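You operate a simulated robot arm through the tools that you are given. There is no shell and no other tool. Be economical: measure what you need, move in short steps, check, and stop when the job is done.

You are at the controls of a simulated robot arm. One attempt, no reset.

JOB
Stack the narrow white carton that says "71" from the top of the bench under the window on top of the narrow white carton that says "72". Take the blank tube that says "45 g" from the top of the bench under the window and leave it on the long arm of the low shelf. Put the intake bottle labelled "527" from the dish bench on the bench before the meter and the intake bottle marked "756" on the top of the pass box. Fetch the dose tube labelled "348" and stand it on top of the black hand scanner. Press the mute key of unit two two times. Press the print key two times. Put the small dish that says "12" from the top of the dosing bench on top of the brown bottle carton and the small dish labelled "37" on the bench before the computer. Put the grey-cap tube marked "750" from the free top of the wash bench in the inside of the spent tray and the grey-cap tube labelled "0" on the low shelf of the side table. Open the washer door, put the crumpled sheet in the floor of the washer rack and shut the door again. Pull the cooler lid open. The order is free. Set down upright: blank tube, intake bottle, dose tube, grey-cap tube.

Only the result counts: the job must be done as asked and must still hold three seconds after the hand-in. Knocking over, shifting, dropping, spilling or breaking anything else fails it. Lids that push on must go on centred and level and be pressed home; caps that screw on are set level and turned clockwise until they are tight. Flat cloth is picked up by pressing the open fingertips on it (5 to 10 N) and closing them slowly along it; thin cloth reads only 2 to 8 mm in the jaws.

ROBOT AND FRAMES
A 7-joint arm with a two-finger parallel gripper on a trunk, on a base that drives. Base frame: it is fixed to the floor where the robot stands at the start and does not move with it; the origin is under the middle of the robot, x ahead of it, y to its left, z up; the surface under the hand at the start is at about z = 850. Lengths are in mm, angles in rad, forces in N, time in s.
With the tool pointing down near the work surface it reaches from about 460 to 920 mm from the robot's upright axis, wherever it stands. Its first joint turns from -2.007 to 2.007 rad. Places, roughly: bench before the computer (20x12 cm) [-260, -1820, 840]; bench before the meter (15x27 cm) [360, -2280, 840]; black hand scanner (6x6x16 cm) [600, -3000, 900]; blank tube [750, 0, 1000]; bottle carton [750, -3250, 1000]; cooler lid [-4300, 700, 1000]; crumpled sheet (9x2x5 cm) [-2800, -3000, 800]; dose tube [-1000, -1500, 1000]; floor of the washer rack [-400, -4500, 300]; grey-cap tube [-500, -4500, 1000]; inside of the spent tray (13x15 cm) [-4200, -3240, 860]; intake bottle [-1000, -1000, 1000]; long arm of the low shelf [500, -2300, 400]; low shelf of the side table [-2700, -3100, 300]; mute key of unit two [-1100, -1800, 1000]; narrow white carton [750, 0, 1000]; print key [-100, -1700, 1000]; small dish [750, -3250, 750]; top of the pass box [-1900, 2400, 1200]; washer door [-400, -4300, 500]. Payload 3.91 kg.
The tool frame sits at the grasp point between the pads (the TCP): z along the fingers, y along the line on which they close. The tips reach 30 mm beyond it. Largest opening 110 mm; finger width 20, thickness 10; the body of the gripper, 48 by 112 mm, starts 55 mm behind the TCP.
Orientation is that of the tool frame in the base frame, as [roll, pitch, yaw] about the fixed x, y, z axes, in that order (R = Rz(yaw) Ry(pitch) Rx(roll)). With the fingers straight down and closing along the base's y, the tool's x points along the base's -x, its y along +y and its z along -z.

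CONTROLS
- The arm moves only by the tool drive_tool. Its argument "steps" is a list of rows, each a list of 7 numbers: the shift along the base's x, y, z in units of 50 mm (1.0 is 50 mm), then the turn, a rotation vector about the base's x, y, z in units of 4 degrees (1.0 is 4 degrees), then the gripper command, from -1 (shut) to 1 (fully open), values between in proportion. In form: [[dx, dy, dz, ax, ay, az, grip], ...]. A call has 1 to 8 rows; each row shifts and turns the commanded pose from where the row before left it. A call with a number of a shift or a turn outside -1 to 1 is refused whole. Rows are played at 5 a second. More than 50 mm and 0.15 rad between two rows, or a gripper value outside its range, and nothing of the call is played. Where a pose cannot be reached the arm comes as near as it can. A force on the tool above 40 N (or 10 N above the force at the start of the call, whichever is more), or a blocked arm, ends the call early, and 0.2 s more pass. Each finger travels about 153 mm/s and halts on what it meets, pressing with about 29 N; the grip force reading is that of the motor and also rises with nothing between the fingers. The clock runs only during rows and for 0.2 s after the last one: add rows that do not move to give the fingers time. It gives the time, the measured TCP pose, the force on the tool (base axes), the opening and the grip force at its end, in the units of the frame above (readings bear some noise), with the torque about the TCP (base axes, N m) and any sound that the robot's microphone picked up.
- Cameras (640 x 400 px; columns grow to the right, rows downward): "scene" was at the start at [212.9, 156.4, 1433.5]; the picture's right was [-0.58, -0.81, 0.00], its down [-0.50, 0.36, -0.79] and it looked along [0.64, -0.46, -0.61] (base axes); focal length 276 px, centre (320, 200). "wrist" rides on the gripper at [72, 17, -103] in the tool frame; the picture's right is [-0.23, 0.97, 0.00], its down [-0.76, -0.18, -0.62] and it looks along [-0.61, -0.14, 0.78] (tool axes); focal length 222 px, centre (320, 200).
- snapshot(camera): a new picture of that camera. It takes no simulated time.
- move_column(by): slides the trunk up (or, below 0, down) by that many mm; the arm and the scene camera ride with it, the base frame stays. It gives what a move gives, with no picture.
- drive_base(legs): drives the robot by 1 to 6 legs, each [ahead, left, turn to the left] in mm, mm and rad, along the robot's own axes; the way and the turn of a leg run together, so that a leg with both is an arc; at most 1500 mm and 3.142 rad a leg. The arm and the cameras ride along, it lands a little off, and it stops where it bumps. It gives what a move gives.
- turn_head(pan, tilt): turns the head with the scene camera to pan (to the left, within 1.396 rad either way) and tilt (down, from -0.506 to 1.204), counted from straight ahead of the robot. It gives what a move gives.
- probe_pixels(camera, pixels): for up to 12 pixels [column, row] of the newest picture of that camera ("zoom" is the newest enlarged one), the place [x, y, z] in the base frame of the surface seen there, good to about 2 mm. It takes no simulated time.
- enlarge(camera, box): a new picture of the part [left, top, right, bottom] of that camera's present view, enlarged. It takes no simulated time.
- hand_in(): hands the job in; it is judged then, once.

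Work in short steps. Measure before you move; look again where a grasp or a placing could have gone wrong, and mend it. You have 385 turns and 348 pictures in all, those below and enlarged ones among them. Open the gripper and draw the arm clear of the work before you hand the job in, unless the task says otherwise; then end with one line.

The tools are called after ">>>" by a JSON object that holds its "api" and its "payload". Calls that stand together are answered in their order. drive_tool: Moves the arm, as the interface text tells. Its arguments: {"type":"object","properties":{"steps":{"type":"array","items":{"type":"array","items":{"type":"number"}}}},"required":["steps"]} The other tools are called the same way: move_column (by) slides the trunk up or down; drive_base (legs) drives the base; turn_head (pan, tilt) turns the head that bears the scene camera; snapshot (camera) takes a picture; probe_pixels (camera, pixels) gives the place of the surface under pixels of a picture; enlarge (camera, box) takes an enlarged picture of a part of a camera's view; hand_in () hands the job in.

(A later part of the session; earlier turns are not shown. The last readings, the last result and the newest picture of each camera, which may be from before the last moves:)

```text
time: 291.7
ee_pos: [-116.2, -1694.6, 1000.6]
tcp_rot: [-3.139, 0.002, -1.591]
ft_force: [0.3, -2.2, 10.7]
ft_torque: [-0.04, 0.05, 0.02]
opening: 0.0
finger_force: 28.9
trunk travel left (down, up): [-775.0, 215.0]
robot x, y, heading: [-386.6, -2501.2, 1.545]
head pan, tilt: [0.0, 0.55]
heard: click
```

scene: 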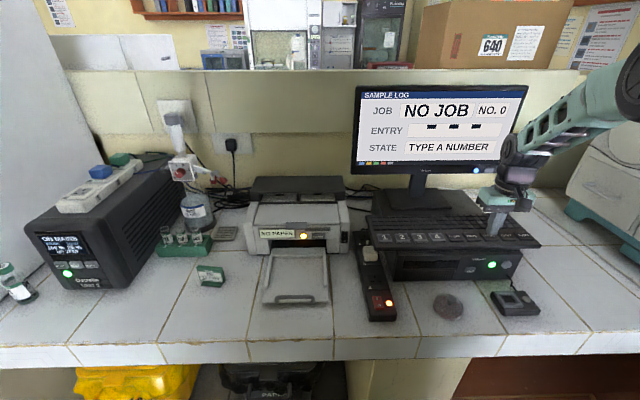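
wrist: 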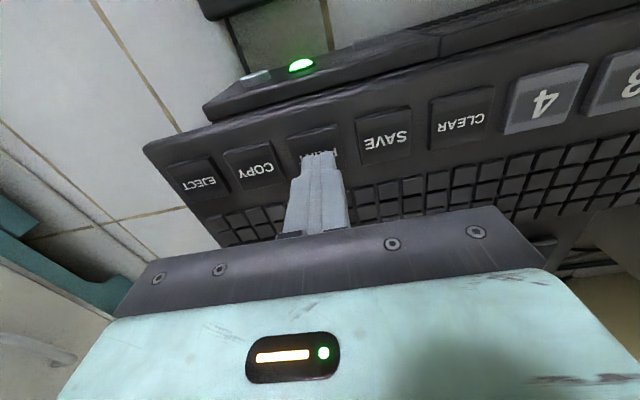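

Both presses done. Raise, retract and drive left to unit 2.

>>> {"api": "drive_tool", "payload": {"steps": [[0, 0, 0.8, 0, 0, 0, -1], [0, 0, 0.9, 0, 0, 0, -1], [-0.3, -0.8, 0.3, 0, 0, 0, -1], [-0.6, -0.75, 0, 0, 0, 0, -1], [-0.6, -0.75, 0, 0, 0, 0, -1], [-0.6, -0.75, 0, 0, 0, 0, -1], [-0.6, -0.75, 0, 0, 0, 0, -1], [-0.6, -0.75, 0, 0, 0, 0, -1]]}}

>>> {"api": "drive_base", "payload": {"legs": [[0, 0, 0.025], [0, 700, 0]]}}

>>> {"api": "turn_head", "payload": {"pan": 0.0, "tilt": 0.65}}

>>> {"api": "snapshot", "payload": {"camera": "scene"}}

```text
time: 293.5
ee_pos: [-283.0, -1923.2, 1097.2]
tcp_rot: [-3.138, 0.001, -1.592]
ft_force: [0.0, 0.5, 0.3]
ft_torque: [-0.01, 0.04, 0.03]
opening: 0.2
finger_force: 28.9
trunk travel left (down, up): [-775.0, 215.0]
robot x, y, heading: [-388.3, -2500.6, 1.547]
head pan, tilt: [0.0, 0.55]
```

```text
time: 297.7
ee_pos: [-997.6, -1924.4, 1099.2]
tcp_rot: [3.141, 0.001, -1.56]
ft_force: [-0.2, 0.5, 0.8]
ft_torque: [-0.04, -0.01, 0.01]
opening: 0.0
finger_force: 29.1
trunk travel left (down, up): [-775.0, 215.0]
robot x, y, heading: [-1083.4, -2503.4, 1.58]
head pan, tilt: [0.0, 0.55]
```

```text
time: 298.4
ee_pos: [-998.4, -1923.1, 1097.8]
tcp_rot: [-3.139, 0.001, -1.559]
ft_force: [0.1, 0.6, 0.3]
ft_torque: [0.0, 0.02, 0.0]
opening: 0.0
finger_force: 28.9
trunk travel left (down, up): [-775.0, 215.0]
robot x, y, heading: [-1079.7, -2503.0, 1.581]
head pan, tilt: [0.0, 0.649]
```

```text
268 pictures are left
```

scene: 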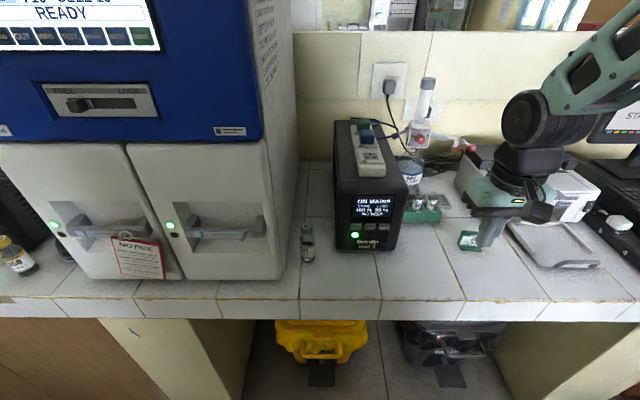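

Enlarging unit 2's front panel and the tube rack.

>>> {"api": "enlarge", "payload": {"camera": "scene", "box": [330, 180, 420, 260]}}

>>> {"api": "enlarge", "payload": {"camera": "scene", "box": [390, 170, 490, 260]}}

```text
5.00 times, centred on (375, 220) of scene
```

zoom: 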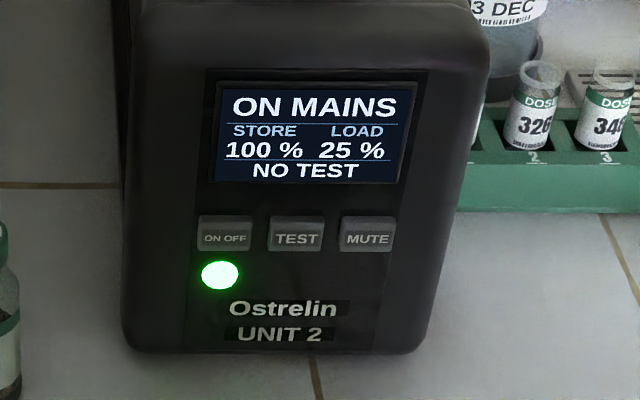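

```text
4.44 times, centred on (440, 215) of scene
```

zoom: 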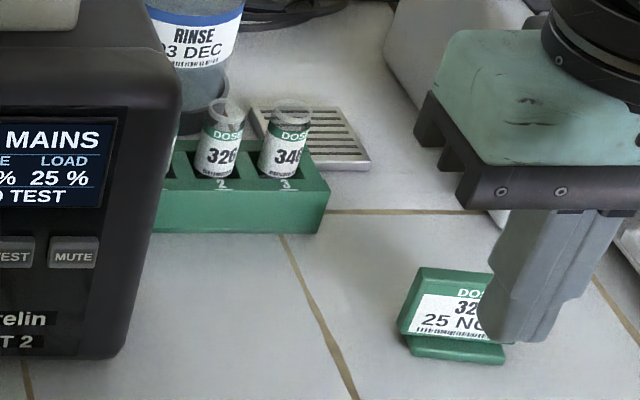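

Mute key at scene (384.4,227). Probing panel and tubes.

>>> {"api": "probe_pixels", "payload": {"camera": "scene", "pixels": [[384, 226], [380, 226], [388, 226], [384, 223], [384, 230], [357, 226], [372, 205], [372, 245], [432, 200], [418, 202], [308, 230], [395, 232]]}}

>>> {"api": "enlarge", "payload": {"camera": "scene", "box": [285, 210, 345, 270]}}

```text
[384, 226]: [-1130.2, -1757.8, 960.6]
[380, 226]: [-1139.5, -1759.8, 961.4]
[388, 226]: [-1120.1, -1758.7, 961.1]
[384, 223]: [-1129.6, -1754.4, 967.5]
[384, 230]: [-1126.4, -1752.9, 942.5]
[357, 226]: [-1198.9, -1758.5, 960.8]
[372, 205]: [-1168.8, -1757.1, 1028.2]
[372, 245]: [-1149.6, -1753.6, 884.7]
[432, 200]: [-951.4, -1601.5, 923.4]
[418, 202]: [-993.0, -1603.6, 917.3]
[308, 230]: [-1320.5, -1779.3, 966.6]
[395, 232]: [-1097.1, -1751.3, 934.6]
```

```text
6.67 times, centred on (315, 240) of scene
```

zoom: 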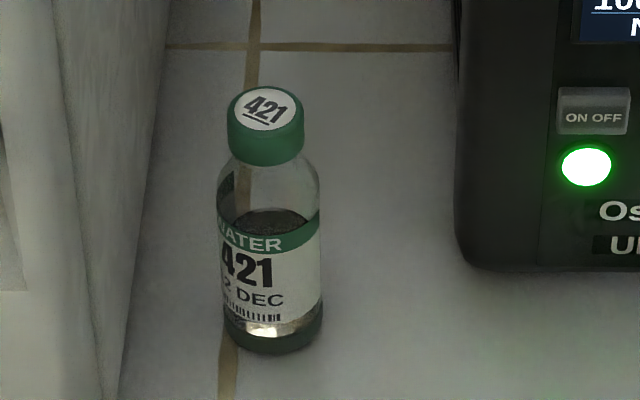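

Mute key centre (-1130,-1759,957). I tilt the tool 60° so the closed tips point forward-down, at the same time moving to x=-1130.

>>> {"api": "drive_tool", "payload": {"steps": [[-0.33, 0, 0, 1, 0, 0, -1], [-0.33, 0, 0, 1, 0, 0, -1], [-0.33, 0, 0, 1, 0, 0, -1], [-0.33, 0, 0, 1, 0, 0, -1], [-0.33, 0, 0, 1, 0, 0, -1], [-0.33, 0, 0, 1, 0, 0, -1], [-0.33, 0, 0, 1, 0, 0, -1], [-0.33, 0, 0, 1, 0, 0, -1]]}}

>>> {"api": "drive_tool", "payload": {"steps": [[0, 0, -0.35, 1, 0, 0, -1], [0, 0, -0.35, 1, 0, 0, -1], [0, 0, -0.35, 1, 0, 0, -1], [0, 0, -0.35, 1, 0, 0, -1], [0, 0, -0.35, 1, 0, 0, -1], [0, 0, -0.35, 1, 0, 0, -1], [0, 0, -0.35, 1, 0, 0, -1], [0, 0.2, -0.2, 0, 0, 0, -1]]}}

>>> {"api": "snapshot", "payload": {"camera": "scene"}}

>>> {"api": "snapshot", "payload": {"camera": "wrist"}}

```text
time: 300.2
ee_pos: [-1129.6, -1922.5, 1098.7]
tcp_rot: [-3.133, 0.56, -1.559]
ft_force: [0.4, 0.3, 0.1]
ft_torque: [-0.02, 0.02, 0.04]
opening: 0.0
finger_force: 29.3
trunk travel left (down, up): [-775.0, 215.0]
robot x, y, heading: [-1079.4, -2502.7, 1.58]
head pan, tilt: [0.0, 0.649]
```

```text
time: 301.1
ee_pos: [-1157.6, -1906.2, 1080.2]
tcp_rot: [2.835, 0.786, -1.823]
ft_force: [1.0, 0.2, 0.4]
ft_torque: [0.0, 0.0, 0.01]
opening: 0.0
finger_force: 29.1
out of reach, approached as far as the arm can: row 3, 4
trunk travel left (down, up): [-775.0, 215.0]
robot x, y, heading: [-1083.7, -2502.4, 1.581]
head pan, tilt: [0.0, 0.649]
stopped in row 4: the arm was blocked; the commanded pose is now the measured one
```

```text
264 pictures are left
```

scene: 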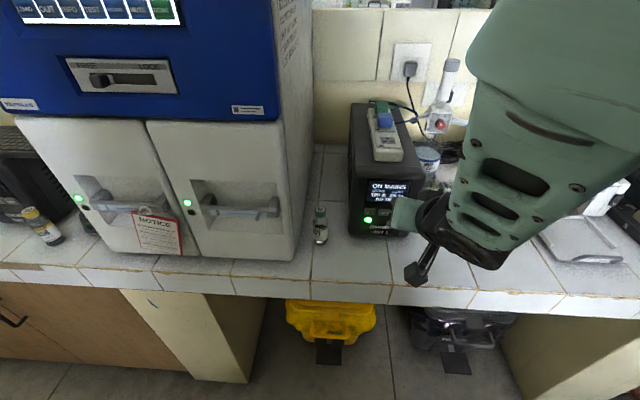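

```text
263 pictures are left
```

wrist: 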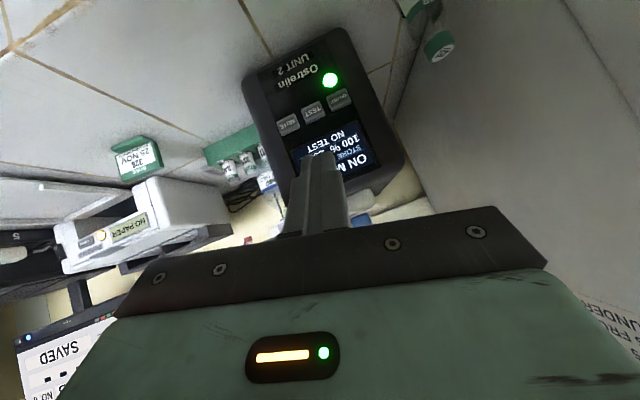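

The arm ran out of reach tilting so close. I restore a 32° tilt (enough, since the tips lead the gripper body) after backing the base 120 mm.

>>> {"api": "drive_base", "payload": {"legs": [[-120, 0, 0]]}}

>>> {"api": "drive_tool", "payload": {"steps": [[0, 0, 0, -0.72, -0.6, 0.17, -1], [0, 0, 0, -0.72, -0.6, 0.17, -1], [0, 0, 0, -0.72, -0.6, 0.17, -1], [0, 0, 0, -0.72, -0.6, 0.17, -1], [0, 0, 0, -0.72, -0.6, 0.17, -1], [0, 0, 0, 0, 0, 0, -1]]}}

```text
time: 302.4
ee_pos: [-1155.0, -2027.2, 1079.7]
tcp_rot: [2.833, 0.788, -1.827]
ft_force: [-0.3, -1.0, -0.1]
ft_torque: [0.02, -0.01, 0.03]
opening: 0.0
finger_force: 29.2
trunk travel left (down, up): [-775.0, 215.0]
robot x, y, heading: [-1084.2, -2625.3, 1.579]
head pan, tilt: [0.0, 0.649]
```

```text
time: 303.8
ee_pos: [-1155.2, -2028.1, 1079.1]
tcp_rot: [-3.139, 0.562, -1.57]
ft_force: [0.4, 0.3, 0.9]
ft_torque: [0.04, 0.01, -0.01]
opening: 0.0
finger_force: 28.9
trunk travel left (down, up): [-775.0, 215.0]
robot x, y, heading: [-1080.0, -2624.5, 1.578]
head pan, tilt: [0.0, 0.649]
```

Orientation restored. Move to the pre-press pose (-1130,-1820,975).

>>> {"api": "drive_tool", "payload": {"steps": [[0.1, 0.8, -0.4, 0, 0, 0, -1], [0.1, 0.8, -0.4, 0, 0, 0, -1], [0.1, 0.8, -0.4, 0, 0, 0, -1], [0.1, 0.8, -0.4, 0, 0, 0, -1], [0.1, 0.8, -0.4, 0, 0, 0, -1], [0, 0.16, -0.08, 0, 0, 0, -1], [0, 0, 0, 0, 0, 0, -1]]}}

>>> {"api": "snapshot", "payload": {"camera": "wrist"}}

>>> {"api": "snapshot", "payload": {"camera": "scene"}}

```text
time: 305.4
ee_pos: [-1130.7, -1817.0, 976.0]
tcp_rot: [3.14, 0.565, -1.573]
ft_force: [0.7, 0.6, 0.3]
ft_torque: [0.0, 0.0, 0.0]
opening: 0.0
finger_force: 29.1
trunk travel left (down, up): [-775.0, 215.0]
robot x, y, heading: [-1086.1, -2620.3, 1.572]
head pan, tilt: [0.0, 0.649]
```

```text
262 pictures are left
```

wrist: 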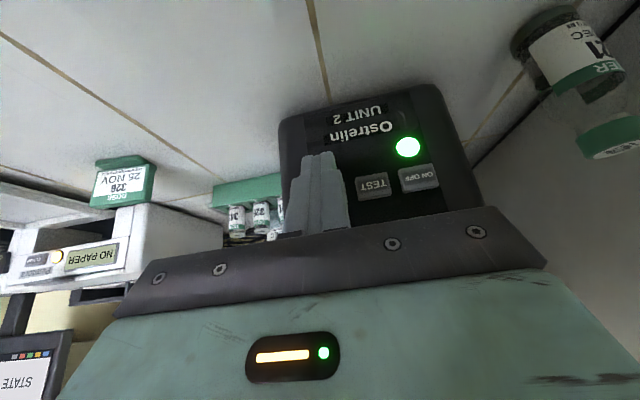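

```text
261 pictures are left
```

scene: 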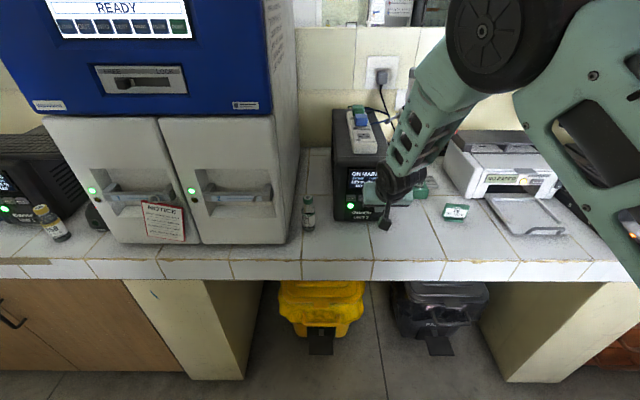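

The fingertip hides MUTE; check key height from TEST (374,186) and ON OFF (418,178).

>>> {"api": "probe_pixels", "payload": {"camera": "wrist", "pixels": [[374, 186], [418, 178], [374, 175], [375, 196], [360, 190], [388, 183], [320, 160]]}}

```text
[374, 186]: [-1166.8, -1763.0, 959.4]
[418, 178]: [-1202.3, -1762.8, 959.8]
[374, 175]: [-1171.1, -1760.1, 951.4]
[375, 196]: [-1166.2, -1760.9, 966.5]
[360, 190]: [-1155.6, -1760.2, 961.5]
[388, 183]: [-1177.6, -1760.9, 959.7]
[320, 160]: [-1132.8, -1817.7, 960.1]
```

Keys centre z≈959, front y≈-1761. Approach and press in 2.5 mm steps.

>>> {"api": "drive_tool", "payload": {"steps": [[0, 0.26, 0.05, 0, 0, 0, -1], [0, 0.2, 0, 0, 0, 0, -1], [0, 0.06, 0, 0, 0, 0, -1], [0, 0.06, 0, 0, 0, 0, -1], [0, 0.06, 0, 0, 0, 0, -1]]}}

```text
time: 306.6
ee_pos: [-1129.9, -1787.6, 977.3]
tcp_rot: [-3.14, 0.563, -1.571]
ft_force: [0.6, -0.2, 0.4]
ft_torque: [0.01, 0.0, 0.0]
opening: 0.1
finger_force: 28.7
trunk travel left (down, up): [-775.0, 215.0]
robot x, y, heading: [-1077.9, -2623.7, 1.578]
head pan, tilt: [0.0, 0.649]
```

>>> {"api": "drive_tool", "payload": {"steps": [[0, 0.05, 0, 0, 0, 0, -1], [0, 0.05, 0, 0, 0, 0, -1], [0, 0.05, 0, 0, 0, 0, -1]]}}

```text
time: 307.4
ee_pos: [-1130.8, -1780.9, 977.5]
tcp_rot: [-3.139, 0.559, -1.57]
ft_force: [-0.1, -6.3, 0.3]
ft_torque: [-0.13, 0.01, 0.03]
opening: 0.0
finger_force: 28.9
trunk travel left (down, up): [-775.0, 215.0]
robot x, y, heading: [-1078.7, -2626.0, 1.575]
head pan, tilt: [0.0, 0.649]
heard: click
```

A click with 6 N: press 1. Back off 12 mm and look.

>>> {"api": "drive_tool", "payload": {"steps": [[0, -0.25, 0, 0, 0, 0, -1], [0, 0, 0, 0, 0, 0, -1], [0, 0, 0, 0, 0, 0, -1]]}}

>>> {"api": "enlarge", "payload": {"camera": "scene", "box": [320, 150, 420, 230]}}

```text
time: 308.2
ee_pos: [-1129.3, -1792.9, 978.7]
tcp_rot: [3.141, 0.564, -1.571]
ft_force: [-0.2, -0.3, 0.0]
ft_torque: [0.0, 0.01, 0.02]
opening: 0.0
finger_force: 28.9
trunk travel left (down, up): [-775.0, 215.0]
robot x, y, heading: [-1081.2, -2622.3, 1.579]
head pan, tilt: [0.0, 0.649]
```

```text
5.00 times, centred on (370, 190) of scene
```

zoom: 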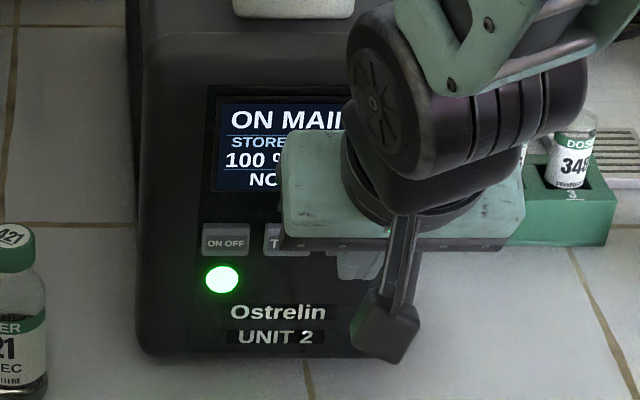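

Tube 348 is confirmed in slot 3. Second press.

>>> {"api": "drive_tool", "payload": {"steps": [[0, 0.12, 0, 0, 0, 0, -1], [0, 0.05, 0, 0, 0, 0, -1], [0, 0.05, 0, 0, 0, 0, -1], [0, 0.03, 0, 0, 0, 0, -1]]}}

```text
time: 309.2
ee_pos: [-1130.2, -1780.1, 977.8]
tcp_rot: [-3.141, 0.56, -1.569]
ft_force: [-1.5, -8.4, 0.4]
ft_torque: [-0.16, 0.04, 0.03]
opening: 0.1
finger_force: 29.2
trunk travel left (down, up): [-775.0, 215.0]
robot x, y, heading: [-1082.5, -2625.8, 1.575]
head pan, tilt: [0.0, 0.649]
heard: click
```

Second press registered. Back off, rise, untilt to vertical.

>>> {"api": "drive_tool", "payload": {"steps": [[0, -0.6, 0, 0, 0, 0, -1], [0, -0.7, 0.5, 0, 0, 0, -1], [0.5, -0.2, 0.8, -1, 0, 0, 0], [0.5, 0, 0.8, -1, 0, 0, 0], [0.5, 0, 0.5, -1, 0, 0, 0], [0.5, 0, 0.5, -1, 0, 0, 0], [0.5, 0, 0, -1, 0, 0, 0], [0.5, 0, 0, -1, 0, 0, 0]]}}

>>> {"api": "drive_tool", "payload": {"steps": [[0.4, 0.5, 0, -1, 0, 0, 0], [0.2, 0.9, 0, -1, 0, 0, 0], [0, 0.9, 0, 0, 0, 0, 0], [0, 0.9, 0, 0, 0, 0, 0], [0, 0.9, 0, 0, 0, 0, 0], [0, 0, 0, 0, 0, 0, 0]]}}

>>> {"api": "snapshot", "payload": {"camera": "wrist"}}

```text
time: 311.0
ee_pos: [-980.3, -1854.7, 1134.2]
tcp_rot: [-3.142, 0.143, -1.57]
ft_force: [0.0, 0.0, -0.7]
ft_torque: [0.03, 0.02, 0.02]
opening: 55.0
finger_force: 0.0
trunk travel left (down, up): [-775.0, 215.0]
robot x, y, heading: [-1082.6, -2627.4, 1.58]
head pan, tilt: [0.0, 0.649]
```

```text
time: 312.4
ee_pos: [-949.8, -1694.2, 1131.6]
tcp_rot: [-3.14, 0.004, -1.573]
ft_force: [-0.1, 0.1, -0.3]
ft_torque: [-0.01, 0.02, 0.02]
opening: 54.9
finger_force: 0.0
out of reach, approached as far as the arm can: row 5
trunk travel left (down, up): [-775.0, 215.0]
robot x, y, heading: [-1077.1, -2623.8, 1.578]
head pan, tilt: [0.0, 0.649]
```

```text
259 pictures are left
```

wrist: 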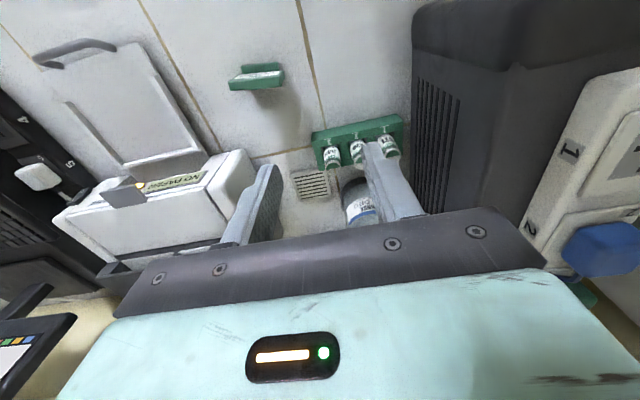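

Reach limit. I pull the tool back 150 mm, then drive the base forward 150.

>>> {"api": "drive_tool", "payload": {"steps": [[0, -0.9, 0, 0, 0, 0, 0], [0, -0.9, 0, 0, 0, 0, 0], [0, -0.9, 0, 0, 0, 0, 0]]}}

>>> {"api": "drive_base", "payload": {"legs": [[170, 0, 0]]}}

>>> {"api": "snapshot", "payload": {"camera": "wrist"}}

>>> {"api": "snapshot", "payload": {"camera": "scene"}}

```text
time: 313.2
ee_pos: [-950.5, -1828.4, 1134.5]
tcp_rot: [-3.138, 0.006, -1.57]
ft_force: [-0.6, 1.2, -0.7]
ft_torque: [-0.06, 0.02, 0.04]
opening: 54.7
finger_force: 0.2
trunk travel left (down, up): [-775.0, 215.0]
robot x, y, heading: [-1077.3, -2623.5, 1.576]
head pan, tilt: [0.0, 0.649]
```

```text
time: 314.6
ee_pos: [-952.5, -1659.3, 1135.0]
tcp_rot: [-3.14, 0.004, -1.569]
ft_force: [-0.5, -0.4, 0.4]
ft_torque: [0.04, -0.01, -0.01]
opening: 55.0
finger_force: 0.0
trunk travel left (down, up): [-775.0, 215.0]
robot x, y, heading: [-1080.9, -2450.8, 1.574]
head pan, tilt: [0.0, 0.649]
```

```text
258 pictures are left
```

wrist: 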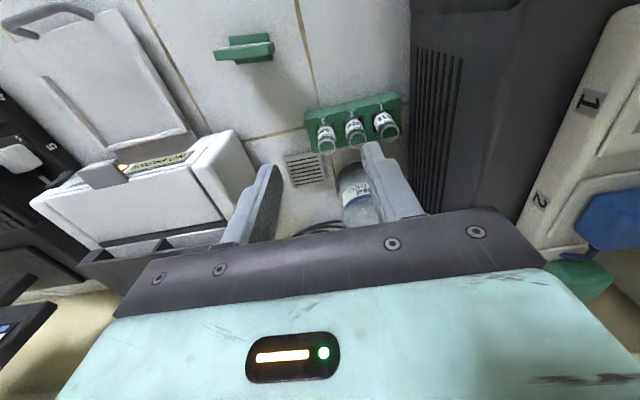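

```text
257 pictures are left
```

scene: 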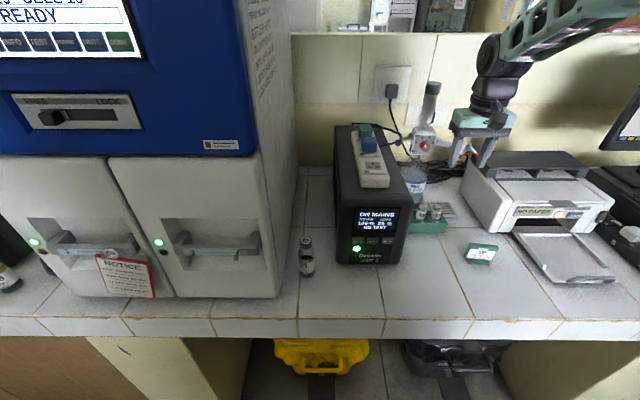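

Tube 348 (slot 3, x≈-951) is the leftmost in the wrist picture (326,137). Probing it and obstacles.

>>> {"api": "probe_pixels", "payload": {"camera": "wrist", "pixels": [[327, 147], [319, 146], [335, 147], [326, 130], [355, 138], [386, 130], [345, 108], [360, 170], [360, 210]]}}

>>> {"api": "enlarge", "payload": {"camera": "scene", "box": [390, 70, 530, 240]}}

>>> {"api": "enlarge", "payload": {"camera": "wrist", "box": [280, 80, 420, 180]}}

```text
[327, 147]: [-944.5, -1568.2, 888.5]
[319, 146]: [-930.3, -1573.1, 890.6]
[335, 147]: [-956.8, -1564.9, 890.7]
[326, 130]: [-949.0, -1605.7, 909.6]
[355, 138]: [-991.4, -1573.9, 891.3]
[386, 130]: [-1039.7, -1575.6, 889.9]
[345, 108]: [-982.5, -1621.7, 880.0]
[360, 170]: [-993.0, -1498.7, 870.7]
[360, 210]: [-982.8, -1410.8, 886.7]
```

```text
2.35 times, centred on (460, 155) of scene
```

zoom: 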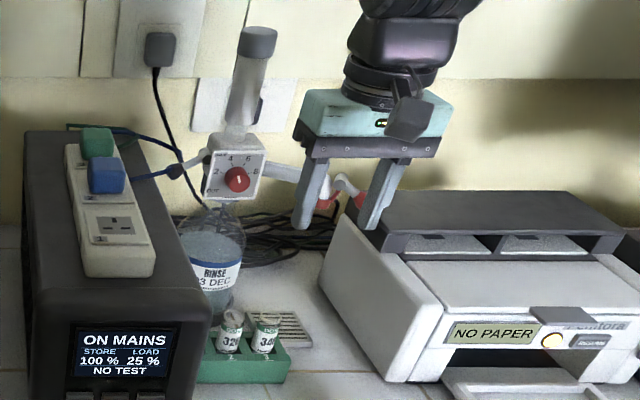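

```text
4.00 times, centred on (350, 130) of wrist
```

zoom: 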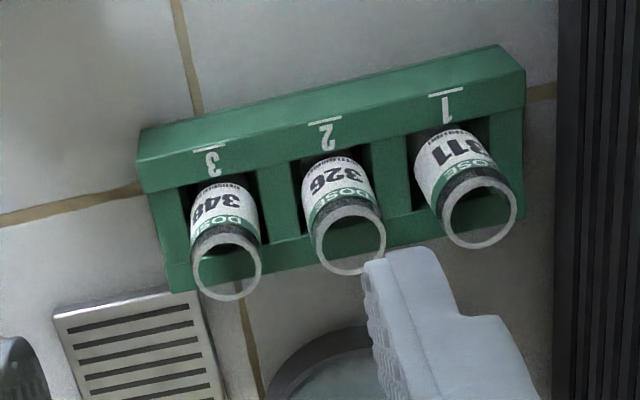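

Rim of 348 is near (-949,-1594,944). Probing the dispenser head/spout and printer for clearance.

>>> {"api": "probe_pixels", "payload": {"camera": "scene", "pixels": [[424, 140], [435, 140], [447, 143], [464, 152], [474, 148], [427, 90], [466, 200], [490, 230], [480, 165], [435, 209], [425, 213]]}}

```text
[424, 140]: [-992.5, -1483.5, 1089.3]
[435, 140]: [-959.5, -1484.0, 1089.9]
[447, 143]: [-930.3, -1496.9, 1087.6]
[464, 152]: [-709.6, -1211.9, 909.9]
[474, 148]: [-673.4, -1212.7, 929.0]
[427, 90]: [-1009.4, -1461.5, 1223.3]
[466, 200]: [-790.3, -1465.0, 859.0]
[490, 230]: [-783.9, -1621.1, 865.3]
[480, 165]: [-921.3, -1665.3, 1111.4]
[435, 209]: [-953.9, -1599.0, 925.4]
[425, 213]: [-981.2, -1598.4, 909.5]
```

I need the spout tip's place exactly; enlarge and probe it.

>>> {"api": "enlarge", "payload": {"camera": "scene", "box": [420, 120, 500, 180]}}

>>> {"api": "probe_pixels", "payload": {"camera": "zoom", "pixels": [[330, 275], [300, 290], [440, 270], [405, 240], [250, 215], [180, 190], [350, 255]]}}

```text
6.67 times, centred on (460, 150) of scene
```

zoom: 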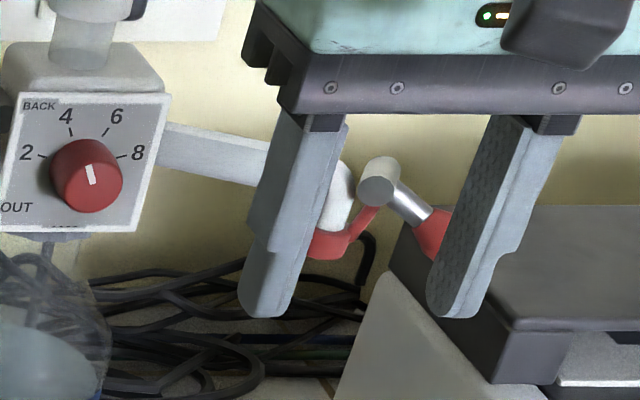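

```text
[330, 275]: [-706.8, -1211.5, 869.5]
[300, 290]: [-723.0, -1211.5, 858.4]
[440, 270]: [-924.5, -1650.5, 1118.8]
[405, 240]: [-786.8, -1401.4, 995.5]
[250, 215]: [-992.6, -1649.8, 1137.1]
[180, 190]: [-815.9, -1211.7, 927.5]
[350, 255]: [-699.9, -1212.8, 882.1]
```

My pixels missed; probing the spout and red parts more exactly.

>>> {"api": "probe_pixels", "payload": {"camera": "zoom", "pixels": [[335, 243], [430, 232], [378, 188], [408, 200], [338, 205], [220, 155], [360, 225], [85, 180]]}}

```text
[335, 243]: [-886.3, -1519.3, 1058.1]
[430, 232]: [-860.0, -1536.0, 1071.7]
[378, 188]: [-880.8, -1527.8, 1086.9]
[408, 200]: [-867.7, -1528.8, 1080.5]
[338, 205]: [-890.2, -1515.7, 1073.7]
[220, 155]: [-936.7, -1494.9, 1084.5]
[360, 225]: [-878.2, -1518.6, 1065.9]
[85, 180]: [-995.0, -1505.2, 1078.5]
```

Spout tap sits at (-880,-1527,1058+), clear of the gripper. I descend to z=1000 above 348 with a 36 mm opening and look.

>>> {"api": "drive_tool", "payload": {"steps": [[0.07, 0.65, -0.3, 0, 0, 0, -0.35], [0, 0.65, -0.3, 0, 0, 0, -0.35], [0, 0, -0.9, 0, 0, 0, -0.35], [0, 0, -0.9, 0, 0, 0, -0.35], [0, 0, -0.3, 0, 0, 0, -0.35], [0, 0, 0, 0, 0, 0, -0.35]]}}

>>> {"api": "snapshot", "payload": {"camera": "wrist"}}

```text
time: 316.0
ee_pos: [-948.3, -1592.6, 999.6]
tcp_rot: [-3.141, 0.005, -1.57]
ft_force: [-0.2, -0.1, -0.2]
ft_torque: [-0.03, 0.03, 0.0]
opening: 36.0
finger_force: 0.0
trunk travel left (down, up): [-775.0, 215.0]
robot x, y, heading: [-1080.4, -2457.3, 1.583]
head pan, tilt: [0.0, 0.649]
```

```text
253 pictures are left
```

wrist: 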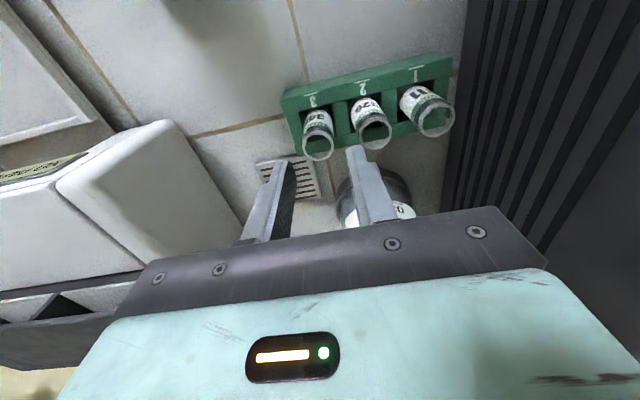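

Rim 348 at (318,147): aligned to within 2 mm. Descend to 924 and close.

>>> {"api": "drive_tool", "payload": {"steps": [[0.03, 0, -0.5, 0, 0, 0, -0.35], [0, 0, -0.5, 0, 0, 0, -0.35], [0, 0, -0.5, 0, 0, 0, -0.35], [0, 0, 0, 0, 0, 0, -0.35], [0, 0, 0, 0, 0, 0, -0.6], [0, 0, 0, 0, 0, 0, -1], [0, 0, 0, 0, 0, 0, -1]]}}

>>> {"api": "snapshot", "payload": {"camera": "wrist"}}

```text
time: 317.6
ee_pos: [-945.6, -1593.6, 923.5]
tcp_rot: [-3.141, 0.005, -1.57]
ft_force: [0.4, 0.2, -0.1]
ft_torque: [-0.01, -0.02, 0.0]
opening: 24.6
finger_force: 29.2
trunk travel left (down, up): [-775.0, 215.0]
robot x, y, heading: [-1084.1, -2455.3, 1.577]
head pan, tilt: [0.0, 0.649]
```

```text
252 pictures are left
```

wrist: 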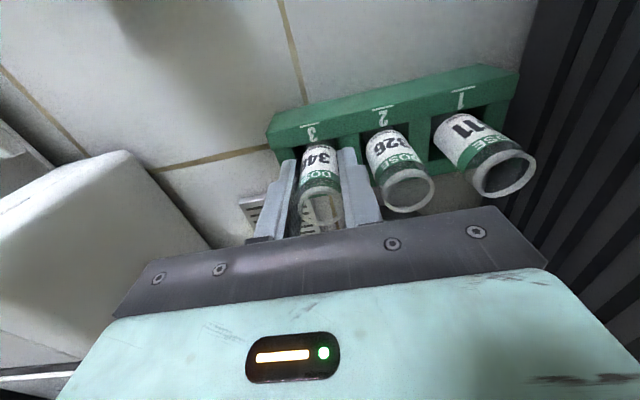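

Tube gripped. Lift straight up, then retract.

>>> {"api": "drive_tool", "payload": {"steps": [[0, 0, 0.5, 0, 0, 0, -1], [0, 0, 0.8, 0, 0, 0, -1], [0, 0, 0.95, 0, 0, 0, -1], [0, -0.3, 0.9, 0, 0, 0, -1], [0, -0.7, 0.7, 0, 0, 0, -1], [0, -0.8, 0.55, 0, 0, 0, -1], [0, -0.9, 0.3, 0, 0, 0, -1], [0, -0.9, 0.3, 0, 0, 0, -1]]}}

>>> {"api": "drive_tool", "payload": {"steps": [[-0.3, -0.9, 0, 0, 0, 0, -1], [-0.4, -0.9, 0, 0, 0, 0, -1], [-0.4, -0.9, 0, 0, 0, 0, -1], [-0.4, -0.9, 0, 0, 0, 0, -1], [-0.4, -0.9, 0, 0, 0, 0, -1]]}}

>>> {"api": "snapshot", "payload": {"camera": "wrist"}}

>>> {"api": "snapshot", "payload": {"camera": "scene"}}

```text
time: 319.4
ee_pos: [-945.6, -1772.9, 1172.8]
tcp_rot: [-3.141, 0.004, -1.571]
ft_force: [0.5, 0.6, -0.5]
ft_torque: [-0.06, 0.0, -0.02]
opening: 24.5
finger_force: 29.0
trunk travel left (down, up): [-775.0, 215.0]
robot x, y, heading: [-1081.7, -2452.6, 1.58]
head pan, tilt: [0.0, 0.649]
```

```text
time: 320.6
ee_pos: [-1041.2, -2001.9, 1173.9]
tcp_rot: [-3.141, 0.005, -1.571]
ft_force: [0.1, 0.2, 0.0]
ft_torque: [-0.05, 0.0, 0.0]
opening: 24.4
finger_force: 29.0
trunk travel left (down, up): [-775.0, 215.0]
robot x, y, heading: [-1083.6, -2452.7, 1.574]
head pan, tilt: [0.0, 0.649]
```

```text
251 pictures are left
```

wrist: 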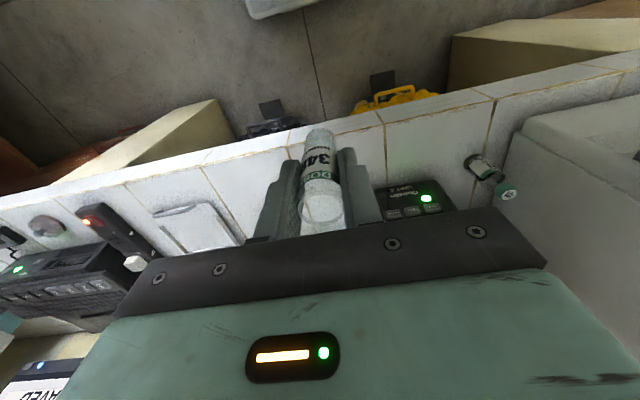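

```text
250 pictures are left
```

scene: 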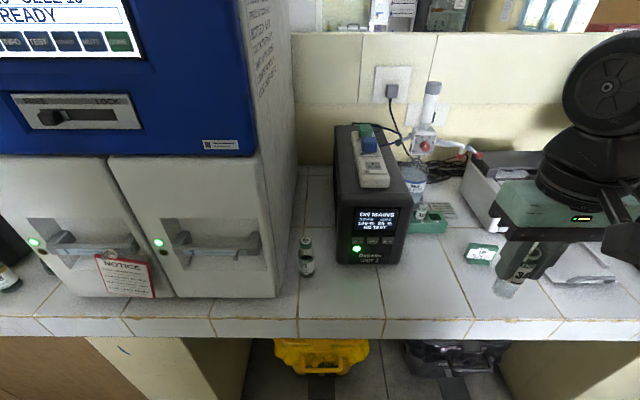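

Probing the bottom of the held tube.

>>> {"api": "probe_pixels", "payload": {"camera": "scene", "pixels": [[505, 290], [507, 295], [503, 285], [510, 280], [523, 262]]}}

```text
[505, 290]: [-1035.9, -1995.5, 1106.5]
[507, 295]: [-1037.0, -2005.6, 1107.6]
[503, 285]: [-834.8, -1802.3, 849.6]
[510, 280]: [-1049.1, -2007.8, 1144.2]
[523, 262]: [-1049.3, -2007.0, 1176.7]
```

Bottom is 68 below the TCP. Drive to the scanner: back up, turn right to east, advance.

>>> {"api": "drive_base", "payload": {"legs": [[-560, 0, 0], [0, 0, -1.575], [930, 0, 0]]}}

>>> {"api": "turn_head", "payload": {"pan": 0.0, "tilt": 0.6}}

>>> {"api": "snapshot", "payload": {"camera": "scene"}}

```text
time: 332.2
ee_pos: [321.4, -3062.8, 1174.1]
tcp_rot: [-3.142, 0.005, 3.135]
ft_force: [0.4, -0.4, -0.4]
ft_torque: [0.04, 0.01, 0.02]
opening: 24.2
finger_force: 29.4
trunk travel left (down, up): [-775.0, 215.0]
robot x, y, heading: [-132.9, -3018.2, -0.002]
head pan, tilt: [0.0, 0.649]
```

```text
time: 332.9
ee_pos: [320.9, -3063.7, 1173.7]
tcp_rot: [-3.139, 0.005, 3.134]
ft_force: [0.6, 0.0, -0.7]
ft_torque: [0.01, 0.03, 0.0]
opening: 24.5
finger_force: 28.6
trunk travel left (down, up): [-775.0, 215.0]
robot x, y, heading: [-129.2, -3022.3, 0.005]
head pan, tilt: [0.0, 0.6]
```

```text
249 pictures are left
```

scene: 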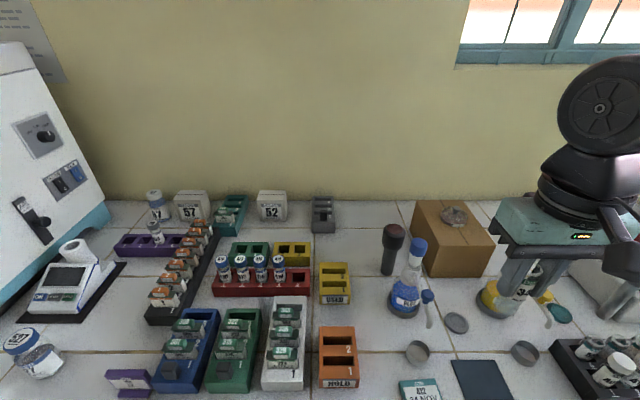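

Scanner head at (394,235). Enlarge and measure its top.

>>> {"api": "enlarge", "payload": {"camera": "scene", "box": [364, 210, 434, 290]}}

>>> {"api": "probe_pixels", "payload": {"camera": "zoom", "pixels": [[295, 130], [265, 130], [330, 130], [295, 105], [295, 155], [270, 112], [320, 150], [290, 230]]}}

```text
5.00 times, centred on (399, 250) of scene
```

zoom: 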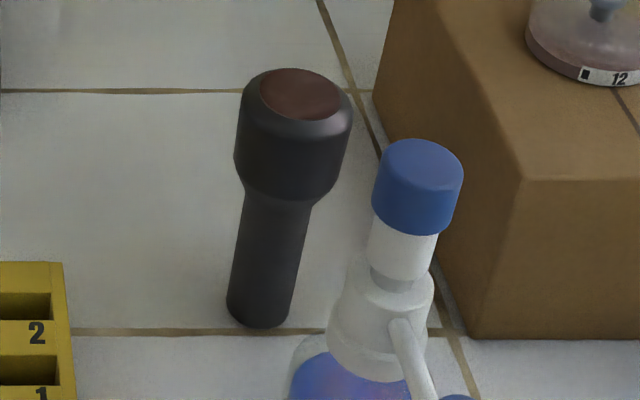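

```text
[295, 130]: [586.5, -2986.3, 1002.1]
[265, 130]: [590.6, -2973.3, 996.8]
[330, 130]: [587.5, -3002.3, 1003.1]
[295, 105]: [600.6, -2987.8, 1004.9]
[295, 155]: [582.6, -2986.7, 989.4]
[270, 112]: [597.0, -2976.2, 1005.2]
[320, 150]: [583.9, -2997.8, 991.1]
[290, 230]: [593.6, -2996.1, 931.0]
```

Probing the red top disc.

>>> {"api": "probe_pixels", "payload": {"camera": "zoom", "pixels": [[301, 94], [262, 94], [340, 96], [301, 71], [301, 117], [245, 100], [350, 105]]}}

```text
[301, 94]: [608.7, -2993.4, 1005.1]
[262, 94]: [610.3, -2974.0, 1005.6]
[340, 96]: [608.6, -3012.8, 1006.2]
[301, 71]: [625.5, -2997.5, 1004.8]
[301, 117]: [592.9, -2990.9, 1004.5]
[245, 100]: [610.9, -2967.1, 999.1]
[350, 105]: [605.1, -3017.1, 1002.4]
```

Disc centre (609,-2993.5), z≈1005. Move over it and lower to 1085 (tube bottom ~12 mm above).

>>> {"api": "drive_tool", "payload": {"steps": [[0.95, 0.23, 0, 0, 0, 0, -1], [0.95, 0.23, 0, 0, 0, 0, -1], [0.95, 0.23, 0, 0, 0, 0, -1], [0.95, 0.23, 0, 0, 0, 0, -1], [0.95, 0.23, 0, 0, 0, 0, -1], [0.95, 0.23, 0, 0, 0, 0, -1], [0.06, 0.01, -0.9, 0, 0, 0, -1], [0, 0, -0.86, 0, 0, 0, -1]]}}

>>> {"api": "snapshot", "payload": {"camera": "wrist"}}

>>> {"api": "enlarge", "payload": {"camera": "scene", "box": [354, 160, 444, 290]}}

```text
time: 334.7
ee_pos: [612.1, -2994.7, 1081.0]
tcp_rot: [-3.14, 0.005, 3.134]
ft_force: [-0.4, 0.6, -0.7]
ft_torque: [0.0, -0.04, 0.0]
opening: 24.4
finger_force: 29.9
trunk travel left (down, up): [-775.0, 215.0]
robot x, y, heading: [-130.7, -3018.5, -0.004]
head pan, tilt: [0.0, 0.6]
```

```text
247 pictures are left
```

wrist: 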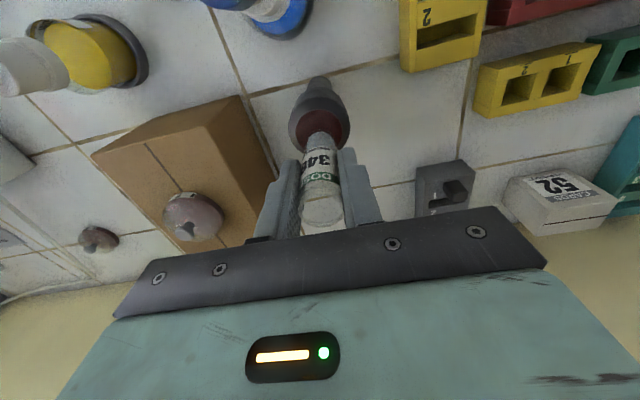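

```text
3.08 times, centred on (399, 225) of scene
```

zoom: 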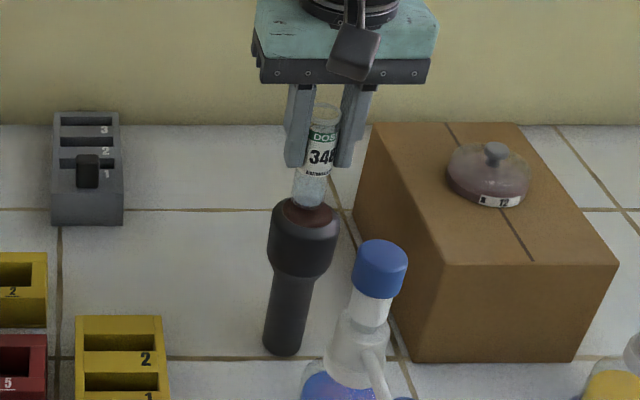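

Tube is over the disc. Correct x by -2.5 mm and lower in 2 mm steps.

>>> {"api": "drive_tool", "payload": {"steps": [[-0.05, 0.02, -0.06, 0, 0, 0, -1], [0, 0, -0.04, 0, 0, 0, -1], [0, 0, -0.03, 0, 0, 0, -1], [0, 0, 0, 0, 0, 0, -1]]}}

```text
time: 335.7
ee_pos: [607.4, -2992.5, 1077.5]
tcp_rot: [-3.14, 0.006, 3.135]
ft_force: [-0.4, -0.9, -0.7]
ft_torque: [0.02, 0.0, 0.0]
opening: 24.0
finger_force: 29.1
trunk travel left (down, up): [-775.0, 215.0]
robot x, y, heading: [-131.5, -3018.4, 0.001]
head pan, tilt: [0.0, 0.6]
```

>>> {"api": "drive_tool", "payload": {"steps": [[0.02, 0, -0.03, 0, 0, 0, -1], [0, 0, -0.03, 0, 0, 0, -1], [0, 0, 0, 0, 0, 0, -1]]}}

>>> {"api": "enlarge", "payload": {"camera": "scene", "box": [374, 190, 424, 240]}}

```text
time: 336.5
ee_pos: [606.0, -2992.7, 1075.9]
tcp_rot: [-3.139, 0.005, 3.135]
ft_force: [-0.1, 0.0, 0.0]
ft_torque: [-0.02, -0.01, 0.01]
opening: 24.2
finger_force: 29.2
trunk travel left (down, up): [-775.0, 215.0]
robot x, y, heading: [-131.0, -3020.1, 0.0]
head pan, tilt: [0.0, 0.6]
```

```text
8.00 times, centred on (399, 215) of scene
```

zoom: 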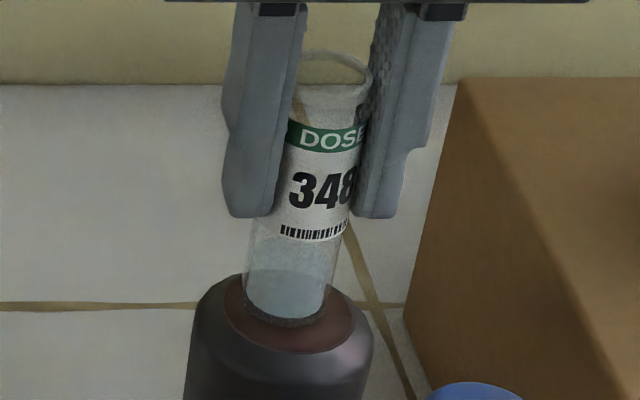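

Nearly touching and centred. Continue down in 1.5 mm steps.

>>> {"api": "drive_tool", "payload": {"steps": [[0.03, -0.01, -0.03, 0, 0, 0, -1], [0, 0, -0.03, 0, 0, 0, -1], [0, 0, 0, 0, 0, 0, -1]]}}

```text
time: 337.3
ee_pos: [608.9, -2993.9, 1075.0]
tcp_rot: [-3.141, 0.007, 3.134]
ft_force: [-0.2, -0.2, 12.0]
ft_torque: [-0.01, 0.03, -0.02]
opening: 24.2
finger_force: 28.8
trunk travel left (down, up): [-775.0, 215.0]
robot x, y, heading: [-133.2, -3021.3, -0.0]
head pan, tilt: [0.0, 0.6]
```

Contact 12 N. Ease 1.5 mm and open slowly in small steps.

>>> {"api": "drive_tool", "payload": {"steps": [[0, 0, 0.03, 0, 0, 0, -1], [0, 0, 0, 0, 0, 0, -0.5], [0, 0, 0, 0, 0, 0, -0.4], [0, 0, 0, 0, 0, 0, -0.3], [0, 0, 0, 0, 0, 0, -0.2]]}}

>>> {"api": "enlarge", "payload": {"camera": "scene", "box": [374, 190, 424, 240]}}

```text
time: 338.5
ee_pos: [609.6, -2994.5, 1074.0]
tcp_rot: [-3.14, 0.004, 3.136]
ft_force: [-1.2, -0.2, -0.6]
ft_torque: [-0.01, 0.03, -0.02]
opening: 44.0
finger_force: 0.1
trunk travel left (down, up): [-775.0, 215.0]
robot x, y, heading: [-131.2, -3018.3, 0.0]
head pan, tilt: [0.0, 0.6]
```

```text
8.00 times, centred on (399, 215) of scene
```

zoom: 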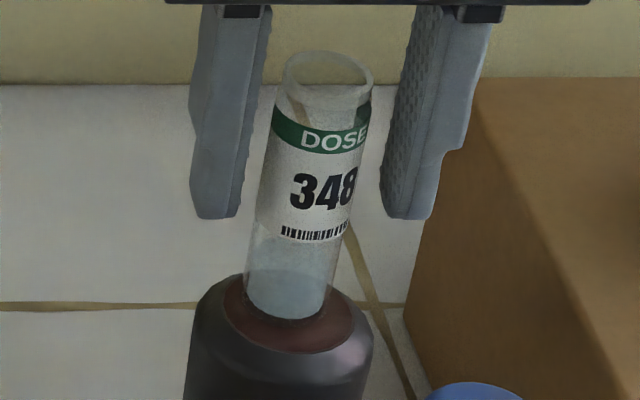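

It stands. Rise slowly straight up, then retract.

>>> {"api": "drive_tool", "payload": {"steps": [[0, 0, 0.4, 0, 0, 0, -0.1], [0, 0, 0.7, 0, 0, 0, -0.1], [0, 0, 0.9, 0, 0, 0, -0.1], [0, 0, 0.9, 0, 0, 0, -0.1], [-0.9, 0, 0.3, 0, 0, 0, -0.1], [-0.9, 0, 0, 0, 0, 0, -0.1], [-0.9, 0, 0, 0, 0, 0, 0], [-0.9, 0, 0, 0, 0, 0, 0]]}}

>>> {"api": "snapshot", "payload": {"camera": "scene"}}

```text
time: 340.3
ee_pos: [431.0, -2992.7, 1237.0]
tcp_rot: [-3.14, 0.005, 3.135]
ft_force: [0.8, 0.8, -0.8]
ft_torque: [-0.06, 0.03, 0.01]
opening: 55.0
finger_force: 0.0
trunk travel left (down, up): [-775.0, 215.0]
robot x, y, heading: [-132.5, -3017.5, -0.0]
head pan, tilt: [0.0, 0.6]
```

```text
243 pictures are left
```

scene: 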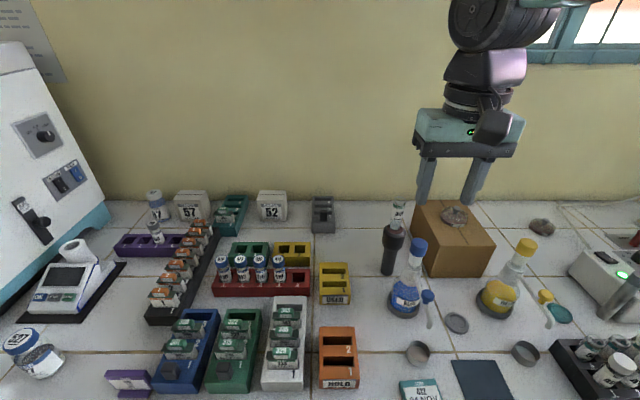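

348 stands on the scanner. Next the wash bench: back up, turn south and look.

>>> {"api": "drive_base", "payload": {"legs": [[-330, 0, 0], [0, 0, -1.57], [350, 0, 0]]}}

>>> {"api": "turn_head", "payload": {"pan": 0.0, "tilt": 0.5}}

>>> {"api": "snapshot", "payload": {"camera": "scene"}}

```text
time: 348.2
ee_pos: [-444.5, -3930.4, 1236.1]
tcp_rot: [-3.14, 0.006, 1.551]
ft_force: [0.4, -0.7, 0.2]
ft_torque: [0.0, 0.04, 0.01]
opening: 55.0
finger_force: 0.1
trunk travel left (down, up): [-775.0, 215.0]
robot x, y, heading: [-461.2, -3369.5, -1.589]
head pan, tilt: [0.0, 0.6]
```

```text
time: 348.8
ee_pos: [-444.2, -3930.2, 1235.7]
tcp_rot: [-3.139, 0.004, 1.55]
ft_force: [0.0, -0.3, -0.6]
ft_torque: [0.03, -0.01, -0.03]
opening: 54.9
finger_force: 0.0
trunk travel left (down, up): [-775.0, 215.0]
robot x, y, heading: [-460.7, -3368.8, -1.586]
head pan, tilt: [0.0, 0.499]
```

```text
242 pictures are left
```

scene: 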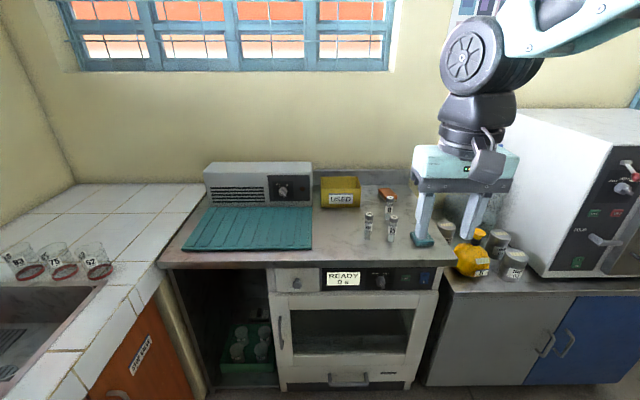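

Washer with glass door, handle at left (280,332) and one at the bottom (345,382). Grey-cap tubes at (368,224), (392,228), (390,203). Enlarging both.

>>> {"api": "enlarge", "payload": {"camera": "scene", "box": [340, 180, 440, 250]}}

>>> {"api": "enlarge", "payload": {"camera": "scene", "box": [160, 250, 460, 400]}}

>>> {"api": "probe_pixels", "payload": {"camera": "scene", "pixels": [[280, 310], [281, 345], [276, 330], [345, 382], [275, 290], [430, 295], [420, 375], [285, 385], [300, 330], [350, 330], [350, 258], [345, 278]]}}

```text
5.71 times, centred on (390, 215) of scene
```

zoom: 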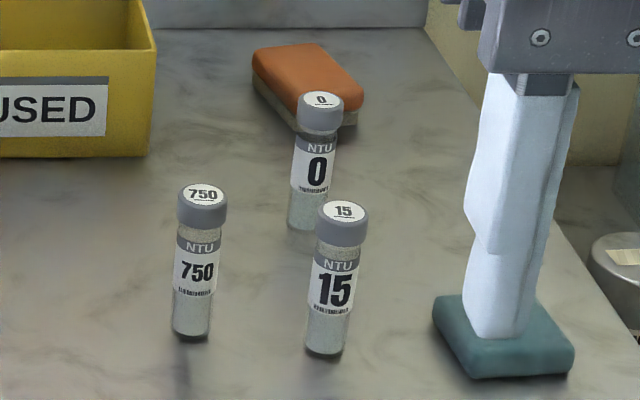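

```text
2.13 times, centred on (310, 325) of scene
```

zoom: 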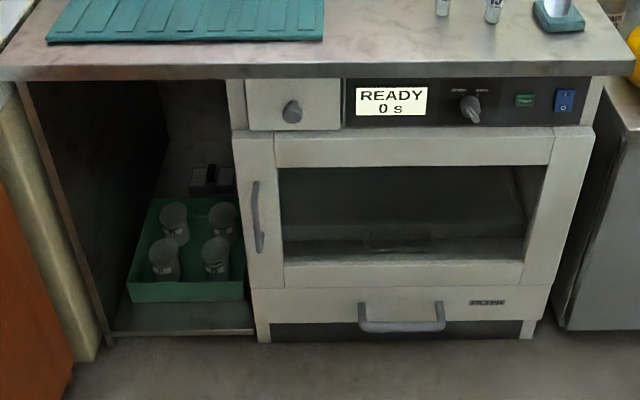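

```text
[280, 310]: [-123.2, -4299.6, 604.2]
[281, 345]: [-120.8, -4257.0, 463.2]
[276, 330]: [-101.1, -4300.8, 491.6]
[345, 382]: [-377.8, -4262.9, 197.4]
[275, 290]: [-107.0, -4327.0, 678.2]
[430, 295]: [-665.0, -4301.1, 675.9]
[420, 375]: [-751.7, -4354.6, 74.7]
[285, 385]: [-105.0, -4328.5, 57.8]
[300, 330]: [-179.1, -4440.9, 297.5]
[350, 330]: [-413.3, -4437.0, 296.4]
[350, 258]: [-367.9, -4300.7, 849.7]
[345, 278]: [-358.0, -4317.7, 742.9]
```

Door: hinge at x≈-665, handle bar at x≈-122, y≈-4257, z 463–604. I need a horizontal tool. I lower the trunk 300 and test tilting forward while extending the arm.

>>> {"api": "move_column", "payload": {"by": -300}}

>>> {"api": "drive_tool", "payload": {"steps": [[0, -0.5, 0.3, -1, 0, 0, 0], [0, -0.5, 0.3, -1, 0, 0, 0], [0, -0.5, 0.3, -1, 0, 0, 0], [0, -0.5, 0.3, -1, 0, 0, 0], [0, -0.2, 0, -1, 0, 0, 0], [0, 0, 0, -1, 0, 0, 0], [0, 0, 0, -1, 0, 0, 0], [0, 0, 0, -1, 0, 0, 0]]}}

>>> {"api": "drive_tool", "payload": {"steps": [[0, 0, 0, -1, 0, 0, 0], [0, 0, 0, -1, 0, 0, 0], [0, 0, 0, -1, 0, 0, 0], [0, 0, 0, -1, 0, 0, 0], [0, 0, 0, -1, 0, 0, 0], [0, 0, 0, -1, 0, 0, 0], [0, 0, 0, -1, 0, 0, 0]]}}

```text
time: 351.8
ee_pos: [-444.1, -3930.5, 935.8]
tcp_rot: [-3.139, 0.006, 1.549]
ft_force: [-0.4, 0.2, -0.6]
ft_torque: [0.0, 0.01, 0.01]
opening: 55.0
finger_force: 0.1
trunk travel left (down, up): [-475.0, 515.0]
robot x, y, heading: [-463.2, -3368.5, -1.584]
head pan, tilt: [0.0, 0.499]
```

```text
time: 353.6
ee_pos: [-444.0, -4041.0, 996.1]
tcp_rot: [3.129, 0.564, 1.547]
ft_force: [-0.2, 0.3, -0.2]
ft_torque: [0.02, 0.0, 0.02]
opening: 55.1
finger_force: 0.0
trunk travel left (down, up): [-475.0, 515.0]
robot x, y, heading: [-464.7, -3367.0, -1.585]
head pan, tilt: [0.0, 0.499]
```

```text
time: 355.2
ee_pos: [-444.4, -4041.4, 996.6]
tcp_rot: [3.106, 1.053, 1.528]
ft_force: [-0.7, -0.1, 0.0]
ft_torque: [-0.01, 0.0, 0.0]
opening: 55.0
finger_force: 0.0
trunk travel left (down, up): [-475.0, 515.0]
robot x, y, heading: [-462.6, -3370.7, -1.579]
head pan, tilt: [0.0, 0.499]
```

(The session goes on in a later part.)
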